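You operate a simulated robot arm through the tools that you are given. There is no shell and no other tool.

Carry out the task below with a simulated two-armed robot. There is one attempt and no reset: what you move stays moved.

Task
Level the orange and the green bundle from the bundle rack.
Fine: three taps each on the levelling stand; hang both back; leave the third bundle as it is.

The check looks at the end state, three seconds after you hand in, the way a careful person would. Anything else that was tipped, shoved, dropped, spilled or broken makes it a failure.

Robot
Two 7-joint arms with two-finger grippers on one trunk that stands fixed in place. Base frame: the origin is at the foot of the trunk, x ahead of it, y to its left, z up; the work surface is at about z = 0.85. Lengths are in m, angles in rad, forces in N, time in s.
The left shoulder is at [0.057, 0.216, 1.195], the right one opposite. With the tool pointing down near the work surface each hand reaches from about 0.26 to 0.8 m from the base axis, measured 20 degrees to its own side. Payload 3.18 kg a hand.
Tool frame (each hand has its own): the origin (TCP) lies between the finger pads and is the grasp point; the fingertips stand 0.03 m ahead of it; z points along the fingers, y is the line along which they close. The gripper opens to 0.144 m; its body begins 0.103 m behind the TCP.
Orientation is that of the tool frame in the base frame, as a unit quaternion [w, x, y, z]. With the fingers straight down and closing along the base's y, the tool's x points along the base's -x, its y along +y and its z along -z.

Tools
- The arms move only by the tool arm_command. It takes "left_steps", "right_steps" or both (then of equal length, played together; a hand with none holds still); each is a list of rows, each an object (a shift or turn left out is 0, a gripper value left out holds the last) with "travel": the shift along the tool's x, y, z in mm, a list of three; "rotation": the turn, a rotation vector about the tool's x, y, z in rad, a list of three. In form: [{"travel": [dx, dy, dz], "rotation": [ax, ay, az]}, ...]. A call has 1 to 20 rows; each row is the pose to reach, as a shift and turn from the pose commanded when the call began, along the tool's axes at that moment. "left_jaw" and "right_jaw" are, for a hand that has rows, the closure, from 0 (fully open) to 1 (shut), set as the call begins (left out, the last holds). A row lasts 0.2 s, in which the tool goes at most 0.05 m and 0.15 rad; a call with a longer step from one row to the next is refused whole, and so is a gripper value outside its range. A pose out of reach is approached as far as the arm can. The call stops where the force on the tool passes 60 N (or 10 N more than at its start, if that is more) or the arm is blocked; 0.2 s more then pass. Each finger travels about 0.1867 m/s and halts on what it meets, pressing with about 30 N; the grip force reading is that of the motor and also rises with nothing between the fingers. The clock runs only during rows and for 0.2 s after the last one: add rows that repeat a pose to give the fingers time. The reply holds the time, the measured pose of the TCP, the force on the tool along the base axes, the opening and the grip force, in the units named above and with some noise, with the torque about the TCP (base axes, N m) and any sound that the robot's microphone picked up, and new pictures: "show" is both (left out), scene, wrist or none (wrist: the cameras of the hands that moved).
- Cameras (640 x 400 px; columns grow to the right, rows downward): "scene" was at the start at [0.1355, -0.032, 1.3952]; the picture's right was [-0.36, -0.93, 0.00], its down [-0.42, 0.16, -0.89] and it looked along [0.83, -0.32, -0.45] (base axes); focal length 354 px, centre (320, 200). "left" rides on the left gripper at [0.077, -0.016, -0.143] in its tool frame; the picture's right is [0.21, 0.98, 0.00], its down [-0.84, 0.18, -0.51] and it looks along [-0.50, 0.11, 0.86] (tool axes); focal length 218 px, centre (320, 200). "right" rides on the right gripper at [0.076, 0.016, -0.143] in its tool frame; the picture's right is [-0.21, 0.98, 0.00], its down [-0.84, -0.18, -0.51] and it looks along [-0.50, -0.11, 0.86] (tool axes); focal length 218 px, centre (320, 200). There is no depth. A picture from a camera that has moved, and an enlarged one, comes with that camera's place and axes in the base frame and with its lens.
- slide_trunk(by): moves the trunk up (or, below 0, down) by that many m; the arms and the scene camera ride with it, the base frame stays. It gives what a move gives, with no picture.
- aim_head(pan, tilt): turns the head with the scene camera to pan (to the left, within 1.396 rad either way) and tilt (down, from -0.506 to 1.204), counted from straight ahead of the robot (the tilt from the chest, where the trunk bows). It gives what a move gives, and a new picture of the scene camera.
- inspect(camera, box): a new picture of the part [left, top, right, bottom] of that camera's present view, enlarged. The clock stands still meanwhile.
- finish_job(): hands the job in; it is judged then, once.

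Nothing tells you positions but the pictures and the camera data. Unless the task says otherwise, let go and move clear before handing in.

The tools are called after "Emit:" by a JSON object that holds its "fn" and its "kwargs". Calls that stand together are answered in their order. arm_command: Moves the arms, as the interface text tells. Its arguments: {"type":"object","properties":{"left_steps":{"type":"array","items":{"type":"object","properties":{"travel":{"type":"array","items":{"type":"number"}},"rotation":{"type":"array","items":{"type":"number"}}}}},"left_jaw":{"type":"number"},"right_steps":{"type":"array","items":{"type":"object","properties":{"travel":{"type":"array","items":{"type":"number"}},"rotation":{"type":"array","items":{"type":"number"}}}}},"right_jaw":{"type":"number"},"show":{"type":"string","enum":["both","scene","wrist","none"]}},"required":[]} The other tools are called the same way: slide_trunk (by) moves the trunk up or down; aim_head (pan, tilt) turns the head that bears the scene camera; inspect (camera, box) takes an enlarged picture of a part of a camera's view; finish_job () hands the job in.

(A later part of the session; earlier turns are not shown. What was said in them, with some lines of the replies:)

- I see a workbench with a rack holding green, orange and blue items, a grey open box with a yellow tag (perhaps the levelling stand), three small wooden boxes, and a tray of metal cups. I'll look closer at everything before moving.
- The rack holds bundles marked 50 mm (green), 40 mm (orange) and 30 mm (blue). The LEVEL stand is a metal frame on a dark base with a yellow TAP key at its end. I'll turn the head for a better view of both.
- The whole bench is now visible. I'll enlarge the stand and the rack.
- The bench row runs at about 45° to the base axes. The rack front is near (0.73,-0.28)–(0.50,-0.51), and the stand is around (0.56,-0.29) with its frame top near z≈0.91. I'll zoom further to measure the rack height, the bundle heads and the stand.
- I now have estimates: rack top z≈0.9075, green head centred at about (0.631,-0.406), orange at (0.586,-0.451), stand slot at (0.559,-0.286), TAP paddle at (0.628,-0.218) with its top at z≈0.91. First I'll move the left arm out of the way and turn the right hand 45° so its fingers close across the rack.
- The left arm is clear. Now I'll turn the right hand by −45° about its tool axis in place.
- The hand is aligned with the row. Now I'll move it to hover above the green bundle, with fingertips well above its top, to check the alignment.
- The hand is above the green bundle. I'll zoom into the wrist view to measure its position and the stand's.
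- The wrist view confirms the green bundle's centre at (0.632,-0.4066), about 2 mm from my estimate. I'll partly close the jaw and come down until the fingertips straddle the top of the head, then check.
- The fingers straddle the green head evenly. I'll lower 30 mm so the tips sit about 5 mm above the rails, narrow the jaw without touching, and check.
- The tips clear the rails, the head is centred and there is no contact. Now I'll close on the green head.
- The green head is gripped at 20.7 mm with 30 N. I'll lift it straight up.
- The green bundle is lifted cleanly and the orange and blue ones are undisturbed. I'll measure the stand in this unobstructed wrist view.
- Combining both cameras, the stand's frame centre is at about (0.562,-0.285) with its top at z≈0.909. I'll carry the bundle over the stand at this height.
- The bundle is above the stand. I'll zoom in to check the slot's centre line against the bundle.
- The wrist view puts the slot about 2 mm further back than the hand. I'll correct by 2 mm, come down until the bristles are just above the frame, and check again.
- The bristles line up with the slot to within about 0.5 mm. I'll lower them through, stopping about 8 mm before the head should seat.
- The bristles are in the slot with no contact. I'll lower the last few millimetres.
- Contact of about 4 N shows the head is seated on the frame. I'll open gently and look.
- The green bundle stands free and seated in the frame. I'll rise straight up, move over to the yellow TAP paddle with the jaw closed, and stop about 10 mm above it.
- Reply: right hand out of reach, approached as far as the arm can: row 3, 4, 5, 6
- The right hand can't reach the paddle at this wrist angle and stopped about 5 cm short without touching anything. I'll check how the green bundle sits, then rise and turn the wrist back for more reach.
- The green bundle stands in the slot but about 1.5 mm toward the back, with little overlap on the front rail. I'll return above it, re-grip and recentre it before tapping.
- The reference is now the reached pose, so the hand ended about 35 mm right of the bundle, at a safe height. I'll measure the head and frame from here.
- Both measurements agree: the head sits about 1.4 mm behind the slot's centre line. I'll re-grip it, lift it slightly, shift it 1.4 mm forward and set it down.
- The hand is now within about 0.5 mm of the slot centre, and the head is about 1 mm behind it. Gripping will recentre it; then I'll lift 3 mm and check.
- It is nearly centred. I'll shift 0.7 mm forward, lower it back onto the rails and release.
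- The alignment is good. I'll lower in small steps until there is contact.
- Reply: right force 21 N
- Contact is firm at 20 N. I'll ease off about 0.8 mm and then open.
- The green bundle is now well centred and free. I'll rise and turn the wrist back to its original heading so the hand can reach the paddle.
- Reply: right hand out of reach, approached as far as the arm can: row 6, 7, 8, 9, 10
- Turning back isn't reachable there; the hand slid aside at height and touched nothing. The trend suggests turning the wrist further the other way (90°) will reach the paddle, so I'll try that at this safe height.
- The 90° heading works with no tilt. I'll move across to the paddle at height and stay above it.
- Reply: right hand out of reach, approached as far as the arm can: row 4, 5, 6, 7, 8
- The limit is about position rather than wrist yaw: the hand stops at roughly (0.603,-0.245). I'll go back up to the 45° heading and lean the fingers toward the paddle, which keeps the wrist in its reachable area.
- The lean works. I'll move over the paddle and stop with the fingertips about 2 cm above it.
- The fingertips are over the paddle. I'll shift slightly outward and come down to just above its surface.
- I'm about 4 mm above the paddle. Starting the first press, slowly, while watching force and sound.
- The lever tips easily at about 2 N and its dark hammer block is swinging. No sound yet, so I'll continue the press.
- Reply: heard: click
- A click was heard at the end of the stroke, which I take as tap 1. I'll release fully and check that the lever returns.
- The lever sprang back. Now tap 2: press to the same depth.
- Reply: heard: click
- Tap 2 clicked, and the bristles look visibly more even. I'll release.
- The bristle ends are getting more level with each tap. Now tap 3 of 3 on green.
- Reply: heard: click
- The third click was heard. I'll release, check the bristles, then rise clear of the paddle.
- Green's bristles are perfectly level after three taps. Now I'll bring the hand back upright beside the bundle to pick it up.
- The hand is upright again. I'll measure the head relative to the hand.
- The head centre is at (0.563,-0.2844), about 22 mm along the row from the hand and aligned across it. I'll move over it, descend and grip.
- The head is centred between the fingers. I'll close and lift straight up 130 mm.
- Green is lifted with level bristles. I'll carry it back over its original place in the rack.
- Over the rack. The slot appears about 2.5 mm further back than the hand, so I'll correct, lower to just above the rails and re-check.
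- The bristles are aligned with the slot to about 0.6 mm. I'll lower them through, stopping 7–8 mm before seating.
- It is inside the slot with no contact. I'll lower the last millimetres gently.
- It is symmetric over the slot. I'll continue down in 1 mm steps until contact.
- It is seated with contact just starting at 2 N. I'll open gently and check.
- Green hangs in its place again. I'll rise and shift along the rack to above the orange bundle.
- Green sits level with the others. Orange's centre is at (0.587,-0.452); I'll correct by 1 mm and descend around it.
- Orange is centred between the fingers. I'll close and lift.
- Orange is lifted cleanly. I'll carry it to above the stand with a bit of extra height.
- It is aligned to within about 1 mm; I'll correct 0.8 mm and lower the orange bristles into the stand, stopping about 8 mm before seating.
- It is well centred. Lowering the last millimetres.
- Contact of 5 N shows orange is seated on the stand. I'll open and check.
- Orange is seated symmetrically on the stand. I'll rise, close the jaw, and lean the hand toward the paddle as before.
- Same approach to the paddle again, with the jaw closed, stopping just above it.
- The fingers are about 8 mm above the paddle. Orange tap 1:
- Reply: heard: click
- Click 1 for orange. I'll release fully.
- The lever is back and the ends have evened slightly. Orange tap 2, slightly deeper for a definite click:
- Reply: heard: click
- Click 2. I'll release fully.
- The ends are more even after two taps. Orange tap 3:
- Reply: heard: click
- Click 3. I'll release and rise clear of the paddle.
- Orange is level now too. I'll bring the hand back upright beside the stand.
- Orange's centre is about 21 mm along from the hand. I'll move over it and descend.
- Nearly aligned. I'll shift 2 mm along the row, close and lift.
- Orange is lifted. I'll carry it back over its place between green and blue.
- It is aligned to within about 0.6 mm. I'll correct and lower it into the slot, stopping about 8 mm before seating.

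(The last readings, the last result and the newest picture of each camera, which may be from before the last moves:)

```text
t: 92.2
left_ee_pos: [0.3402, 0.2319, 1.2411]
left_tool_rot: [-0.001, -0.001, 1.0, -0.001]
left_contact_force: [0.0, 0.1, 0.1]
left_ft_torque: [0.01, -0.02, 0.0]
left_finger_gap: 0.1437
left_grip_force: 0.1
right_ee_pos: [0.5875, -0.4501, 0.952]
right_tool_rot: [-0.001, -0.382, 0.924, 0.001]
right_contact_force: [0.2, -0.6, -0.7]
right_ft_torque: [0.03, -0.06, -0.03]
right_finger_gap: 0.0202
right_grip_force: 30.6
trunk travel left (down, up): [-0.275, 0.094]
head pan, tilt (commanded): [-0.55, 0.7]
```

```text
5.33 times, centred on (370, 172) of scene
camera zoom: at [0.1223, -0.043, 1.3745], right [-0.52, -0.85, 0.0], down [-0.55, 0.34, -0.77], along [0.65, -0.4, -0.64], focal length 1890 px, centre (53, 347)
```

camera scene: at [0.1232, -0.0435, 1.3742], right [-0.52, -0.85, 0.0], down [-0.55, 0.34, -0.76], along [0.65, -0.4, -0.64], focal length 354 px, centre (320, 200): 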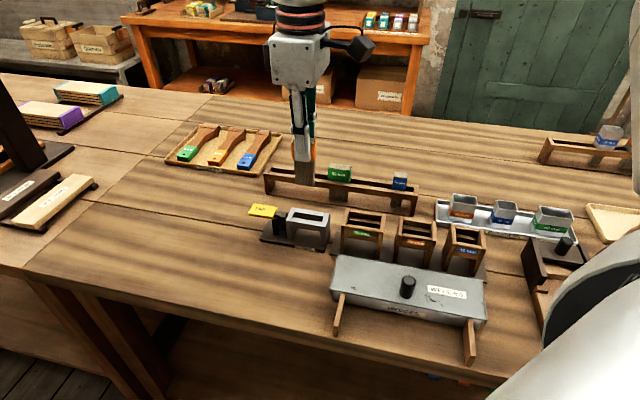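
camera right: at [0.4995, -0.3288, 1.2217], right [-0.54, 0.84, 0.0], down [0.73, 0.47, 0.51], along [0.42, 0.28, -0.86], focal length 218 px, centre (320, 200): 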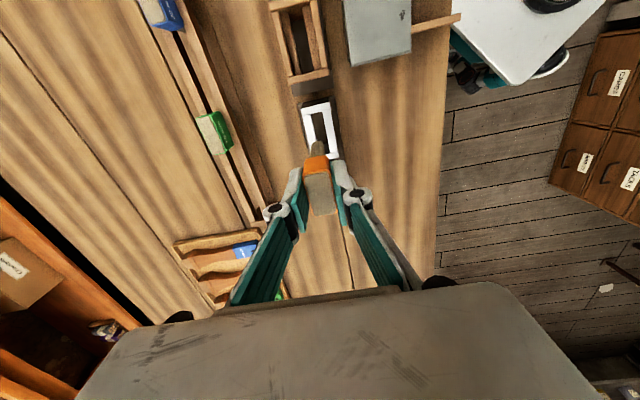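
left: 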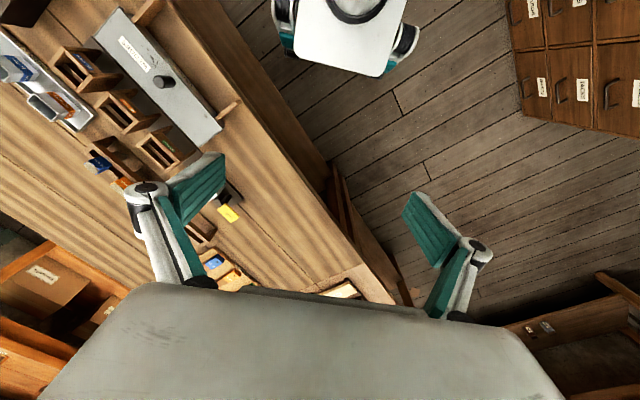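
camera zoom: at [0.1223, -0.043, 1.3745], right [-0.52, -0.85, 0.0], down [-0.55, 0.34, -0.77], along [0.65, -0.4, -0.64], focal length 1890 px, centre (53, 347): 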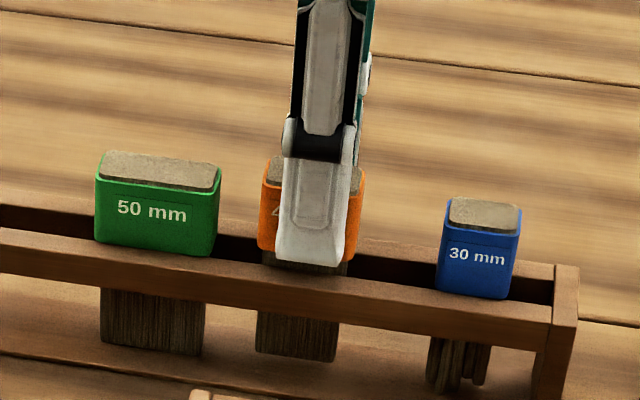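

It is in the slot with no contact. I'll shift about 2 mm along to match its original spot, then lower to seat.

Emit:
{"fn": "arm_command", "kwargs": {"right_steps": [{"travel": [2, 0, 0]}, {"travel": [2, 0, 3]}, {"travel": [2, 0, 6]}, {"travel": [2, 0, 6]}], "show": "none"}}

Emit:
{"fn": "inspect", "kwargs": {"camera": "right", "box": [270, 80, 370, 200]}}

Emit:
{"fn": "arm_command", "kwargs": {"right_steps": [{"travel": [0, 0, 1]}, {"travel": [0, 0, 1]}], "show": "none"}}

```text
t: 93.2
left_ee_pos: [0.3403, 0.2309, 1.2408]
left_tool_rot: [-0.001, -0.001, 1.0, -0.002]
left_contact_force: [0.5, -0.5, 0.2]
left_ft_torque: [-0.01, 0.0, -0.02]
left_finger_gap: 0.1441
left_grip_force: 0.1
right_ee_pos: [0.5852, -0.4525, 0.9453]
right_tool_rot: [-0.001, -0.382, 0.924, 0.0]
right_contact_force: [0.3, -0.8, 0.0]
right_ft_torque: [-0.04, 0.0, 0.03]
right_finger_gap: 0.0202
right_grip_force: 29.8
trunk travel left (down, up): [-0.275, 0.094]
head pan, tilt (commanded): [-0.55, 0.7]
```

```text
3.33 times, centred on (320, 140) of right
camera zoom: at [0.5197, -0.4953, 1.088], right [-0.54, 0.84, 0.0], down [0.73, 0.47, 0.51], along [0.42, 0.27, -0.86], focal length 728 px, centre (320, 400)
```

zoom: 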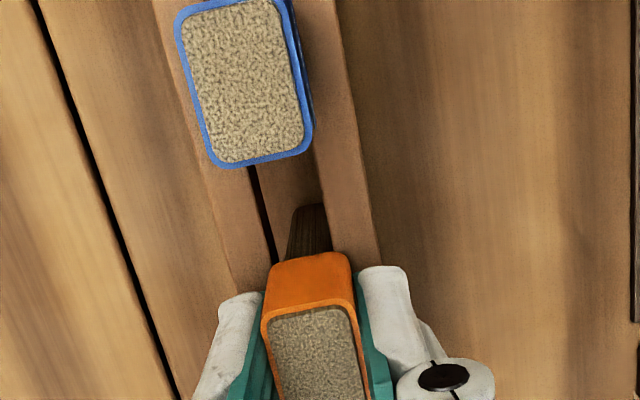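

```text
t: 93.8
left_ee_pos: [0.3404, 0.2321, 1.2399]
left_tool_rot: [-0.001, -0.001, 1.0, -0.001]
left_contact_force: [-0.4, -0.1, -0.4]
left_ft_torque: [-0.02, 0.03, 0.02]
left_finger_gap: 0.1437
left_grip_force: 0.0
right_ee_pos: [0.5856, -0.4528, 0.9451]
right_tool_rot: [-0.001, -0.381, 0.924, 0.001]
right_contact_force: [-0.2, 0.3, -0.7]
right_ft_torque: [-0.02, 0.0, 0.02]
right_finger_gap: 0.0202
right_grip_force: 30.2
trunk travel left (down, up): [-0.275, 0.094]
head pan, tilt (commanded): [-0.55, 0.7]
```

I'll check centring across the slot more closely before seating.

Emit:
{"fn": "inspect", "kwargs": {"camera": "right", "box": [296, 125, 360, 165]}}

Emit:
{"fn": "inspect", "kwargs": {"camera": "scene", "box": [330, 160, 394, 210]}}

```text
10.00 times, centred on (328, 145) of right
camera zoom: at [0.5197, -0.4953, 1.0868], right [-0.54, 0.84, 0.0], down [0.72, 0.47, 0.51], along [0.42, 0.27, -0.86], focal length 2183 px, centre (240, 750)
```

zoom: 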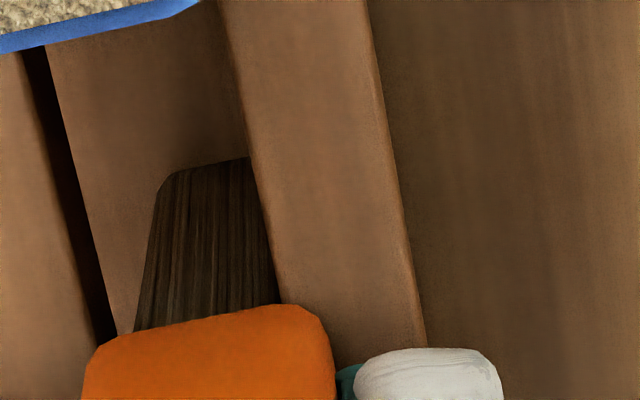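

```text
8.00 times, centred on (362, 185) of scene
camera zoom: at [0.1225, -0.0431, 1.3744], right [-0.52, -0.85, 0.0], down [-0.55, 0.34, -0.76], along [0.65, -0.4, -0.64], focal length 2835 px, centre (-16, 320)
```

zoom: 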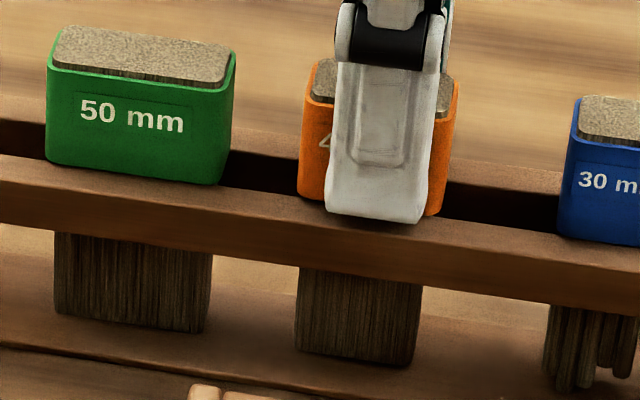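

The head sits about 1 mm toward the front. I'll shift back 0.8 mm and lower to contact.

Emit:
{"fn": "arm_command", "kwargs": {"right_steps": [{"travel": [0, -0.8, 0]}, {"travel": [0, -0.8, 0.8]}, {"travel": [0, -0.8, 0.8]}], "show": "none"}}

Emit:
{"fn": "arm_command", "kwargs": {"right_steps": [{"travel": [0, 0, 0.8]}, {"travel": [0, 0, 0.8]}], "show": "none"}}

Emit:
{"fn": "inspect", "kwargs": {"camera": "right", "box": [296, 125, 360, 165]}}

```text
t: 94.6
left_ee_pos: [0.3405, 0.2313, 1.2406]
left_tool_rot: [-0.001, 0.0, 1.0, -0.001]
left_contact_force: [0.6, -0.4, -0.2]
left_ft_torque: [0.01, 0.02, 0.0]
left_finger_gap: 0.1439
left_grip_force: 0.0
right_ee_pos: [0.5861, -0.4541, 0.9447]
right_tool_rot: [-0.001, -0.382, 0.924, 0.001]
right_contact_force: [-0.1, -0.1, -0.2]
right_ft_torque: [-0.02, 0.0, 0.03]
right_finger_gap: 0.0205
right_grip_force: 30.2
trunk travel left (down, up): [-0.275, 0.094]
head pan, tilt (commanded): [-0.55, 0.7]
```

```text
t: 95.2
left_ee_pos: [0.3403, 0.2315, 1.2404]
left_tool_rot: [0.0, -0.001, 1.0, 0.0]
left_contact_force: [1.0, 0.3, -0.3]
left_ft_torque: [0.0, -0.01, 0.0]
left_finger_gap: 0.144
left_grip_force: 0.1
right_ee_pos: [0.5856, -0.4544, 0.9435]
right_tool_rot: [-0.002, -0.382, 0.924, -0.001]
right_contact_force: [-0.9, 1.0, 2.1]
right_ft_torque: [0.03, 0.01, 0.03]
right_finger_gap: 0.0201
right_grip_force: 29.7
trunk travel left (down, up): [-0.275, 0.094]
head pan, tilt (commanded): [-0.55, 0.7]
```

```text
10.00 times, centred on (328, 145) of right
camera zoom: at [0.5204, -0.496, 1.0857], right [-0.54, 0.84, 0.0], down [0.72, 0.47, 0.51], along [0.42, 0.27, -0.86], focal length 2183 px, centre (240, 750)
```

zoom: 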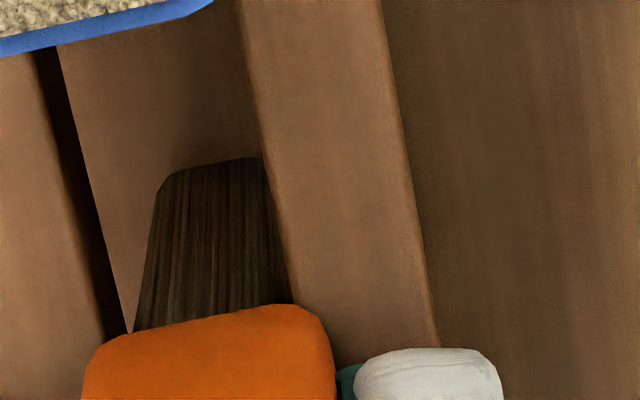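

It is centred with light contact at 2 N. I'll release.

Emit:
{"fn": "arm_command", "kwargs": {"right_steps": [{"travel": [0, 0, 0.4]}, {"travel": [0, 0, 0.4]}], "show": "none"}}

Emit:
{"fn": "arm_command", "kwargs": {"right_steps": [{"travel": [0, 0, 0]}, {"travel": [0, 0, 0]}], "right_jaw": 0.7, "show": "none"}}

Emit:
{"fn": "inspect", "kwargs": {"camera": "scene", "box": [310, 150, 430, 210]}}

```text
t: 95.8
left_ee_pos: [0.3405, 0.2311, 1.2409]
left_tool_rot: [0.001, 0.0, 1.0, -0.001]
left_contact_force: [-0.2, 0.2, -0.2]
left_ft_torque: [-0.02, -0.02, 0.01]
left_finger_gap: 0.1442
left_grip_force: 0.1
right_ee_pos: [0.5861, -0.4541, 0.943]
right_tool_rot: [-0.001, -0.382, 0.924, -0.001]
right_contact_force: [-0.6, 2.0, 3.2]
right_ft_torque: [0.02, -0.01, 0.04]
right_finger_gap: 0.0201
right_grip_force: 30.0
trunk travel left (down, up): [-0.275, 0.094]
head pan, tilt (commanded): [-0.55, 0.7]
```

```text
t: 96.4
left_ee_pos: [0.3405, 0.2314, 1.2405]
left_tool_rot: [0.0, -0.001, 1.0, -0.001]
left_contact_force: [0.2, -0.4, -0.9]
left_ft_torque: [0.04, 0.01, -0.02]
left_finger_gap: 0.144
left_grip_force: 0.0
right_ee_pos: [0.5847, -0.4544, 0.942]
right_tool_rot: [-0.001, -0.381, 0.924, 0.0]
right_contact_force: [0.1, 0.2, -0.3]
right_ft_torque: [0.0, 0.01, 0.02]
right_finger_gap: 0.0434
right_grip_force: 0.0
trunk travel left (down, up): [-0.275, 0.094]
head pan, tilt (commanded): [-0.55, 0.7]
```

```text
5.33 times, centred on (370, 180) of scene
camera zoom: at [0.1226, -0.0432, 1.3744], right [-0.52, -0.85, 0.0], down [-0.55, 0.34, -0.76], along [0.65, -0.4, -0.64], focal length 1890 px, centre (53, 307)
```

zoom: 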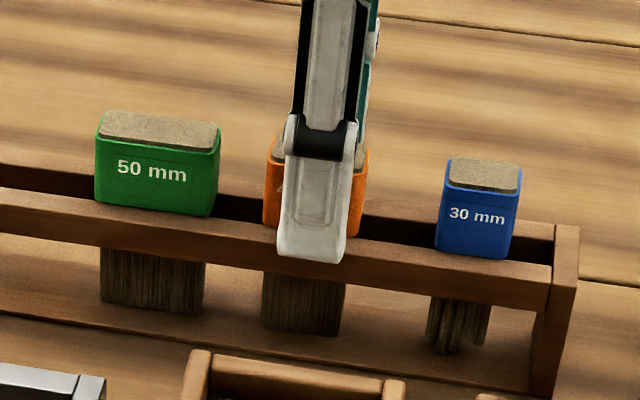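

Orange hangs free between green and blue. I'll rise straight up and back the hand away.

Emit:
{"fn": "arm_command", "kwargs": {"right_steps": [{"travel": [0, 0, -10]}, {"travel": [0, 0, -40]}, {"travel": [0, 0, -80]}, {"travel": [0, 0, -120]}, {"travel": [30, 10, -150]}, {"travel": [65, 20, -170]}, {"travel": [100, 30, -190]}, {"travel": [100, 30, -190]}], "right_jaw": 0.6, "show": "both"}}

Emit:
{"fn": "inspect", "kwargs": {"camera": "scene", "box": [310, 150, 430, 220]}}

Emit:
{"fn": "inspect", "kwargs": {"camera": "scene", "box": [240, 180, 400, 280]}}

Emit:
{"fn": "inspect", "kwargs": {"camera": "right", "box": [240, 60, 460, 280]}}

```text
t: 98.2
left_ee_pos: [0.3414, 0.2318, 1.24]
left_tool_rot: [-0.001, 0.0, 1.0, -0.001]
left_contact_force: [0.6, -0.2, -0.4]
left_ft_torque: [0.0, 0.01, 0.0]
left_finger_gap: 0.1442
left_grip_force: 0.1
right_ee_pos: [0.4952, -0.5027, 1.1328]
right_tool_rot: [-0.002, -0.382, 0.924, 0.0]
right_contact_force: [-0.8, 0.4, -0.1]
right_ft_torque: [-0.02, 0.02, 0.02]
right_finger_gap: 0.0578
right_grip_force: 0.0
trunk travel left (down, up): [-0.275, 0.094]
head pan, tilt (commanded): [-0.55, 0.7]
camera scene: at [0.1239, -0.0432, 1.3741], right [-0.52, -0.85, 0.0], down [-0.55, 0.34, -0.76], along [0.65, -0.4, -0.65], focal length 354 px, centre (320, 200)
camera right: at [0.4306, -0.5445, 1.2755], right [-0.54, 0.84, 0.0], down [0.73, 0.47, 0.5], along [0.42, 0.28, -0.86], focal length 218 px, centre (320, 200)
```

scene: 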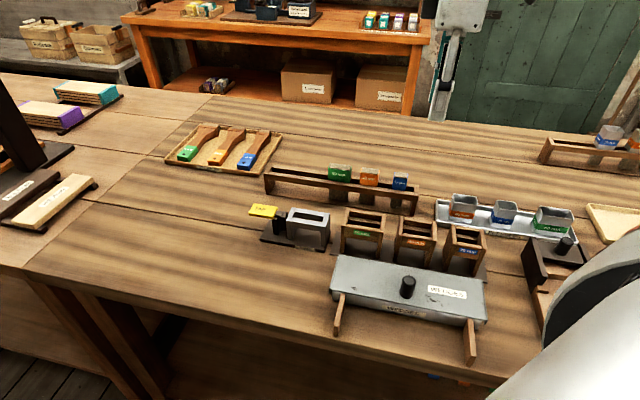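
right: 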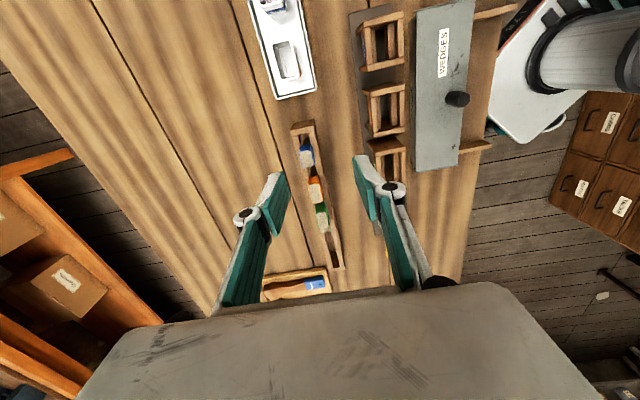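

```text
5.33 times, centred on (370, 185) of scene
camera zoom: at [0.1239, -0.0432, 1.3741], right [-0.52, -0.85, 0.0], down [-0.55, 0.34, -0.76], along [0.65, -0.4, -0.65], focal length 1890 px, centre (53, 280)
```

zoom: 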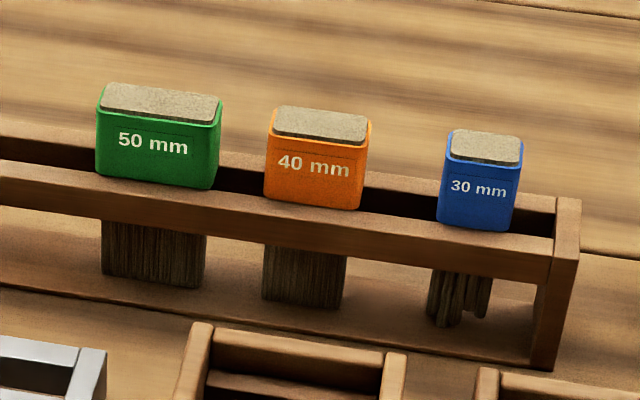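

```text
4.00 times, centred on (320, 230) of scene
camera zoom: at [0.1239, -0.0432, 1.3741], right [-0.52, -0.85, 0.0], down [-0.55, 0.34, -0.76], along [0.65, -0.4, -0.65], focal length 1417 px, centre (320, 80)
```

zoom: 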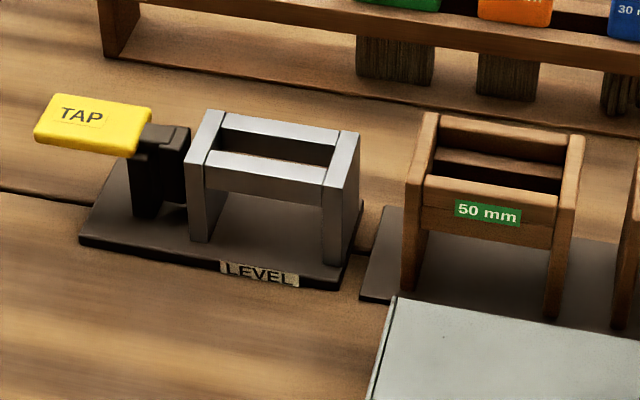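

```text
1.82 times, centred on (350, 170) of right
camera zoom: at [0.4306, -0.5445, 1.2755], right [-0.54, 0.84, 0.0], down [0.73, 0.47, 0.5], along [0.42, 0.28, -0.86], focal length 397 px, centre (266, 254)
```

zoom: 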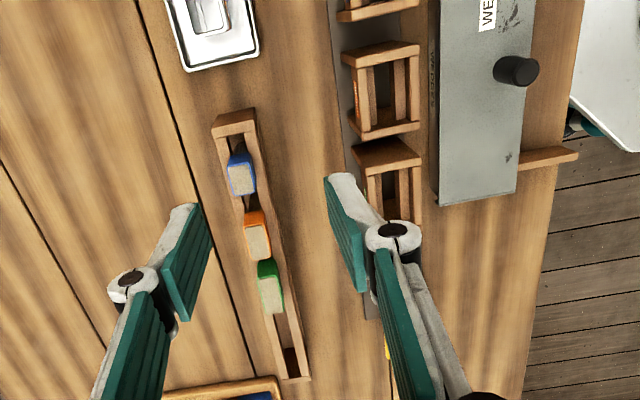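

Green and orange both hang level in their original places, and blue is still uneven and untouched. The stand is empty with its lever up, nothing else has moved, and the hands are clear. I'm handing in.

Emit:
{"fn": "finish_job", "kwargs": {}}

```text
The job is handed in.
```

The green and orange bundles are both level. Each got three taps on the levelling stand, with a click heard every time, and both are hanging back in their original places on the rack.

I didn't touch the blue bundle; its bristles are still uneven, as they were. In the last pictures the stand was empty with its TAP lever up, nothing else had moved, and both hands were clear.

The green bundle first sat slightly off-centre in the stand, so I re-gripped and centred it before its first tap. I've handed the job in and haven't seen the result of the check.
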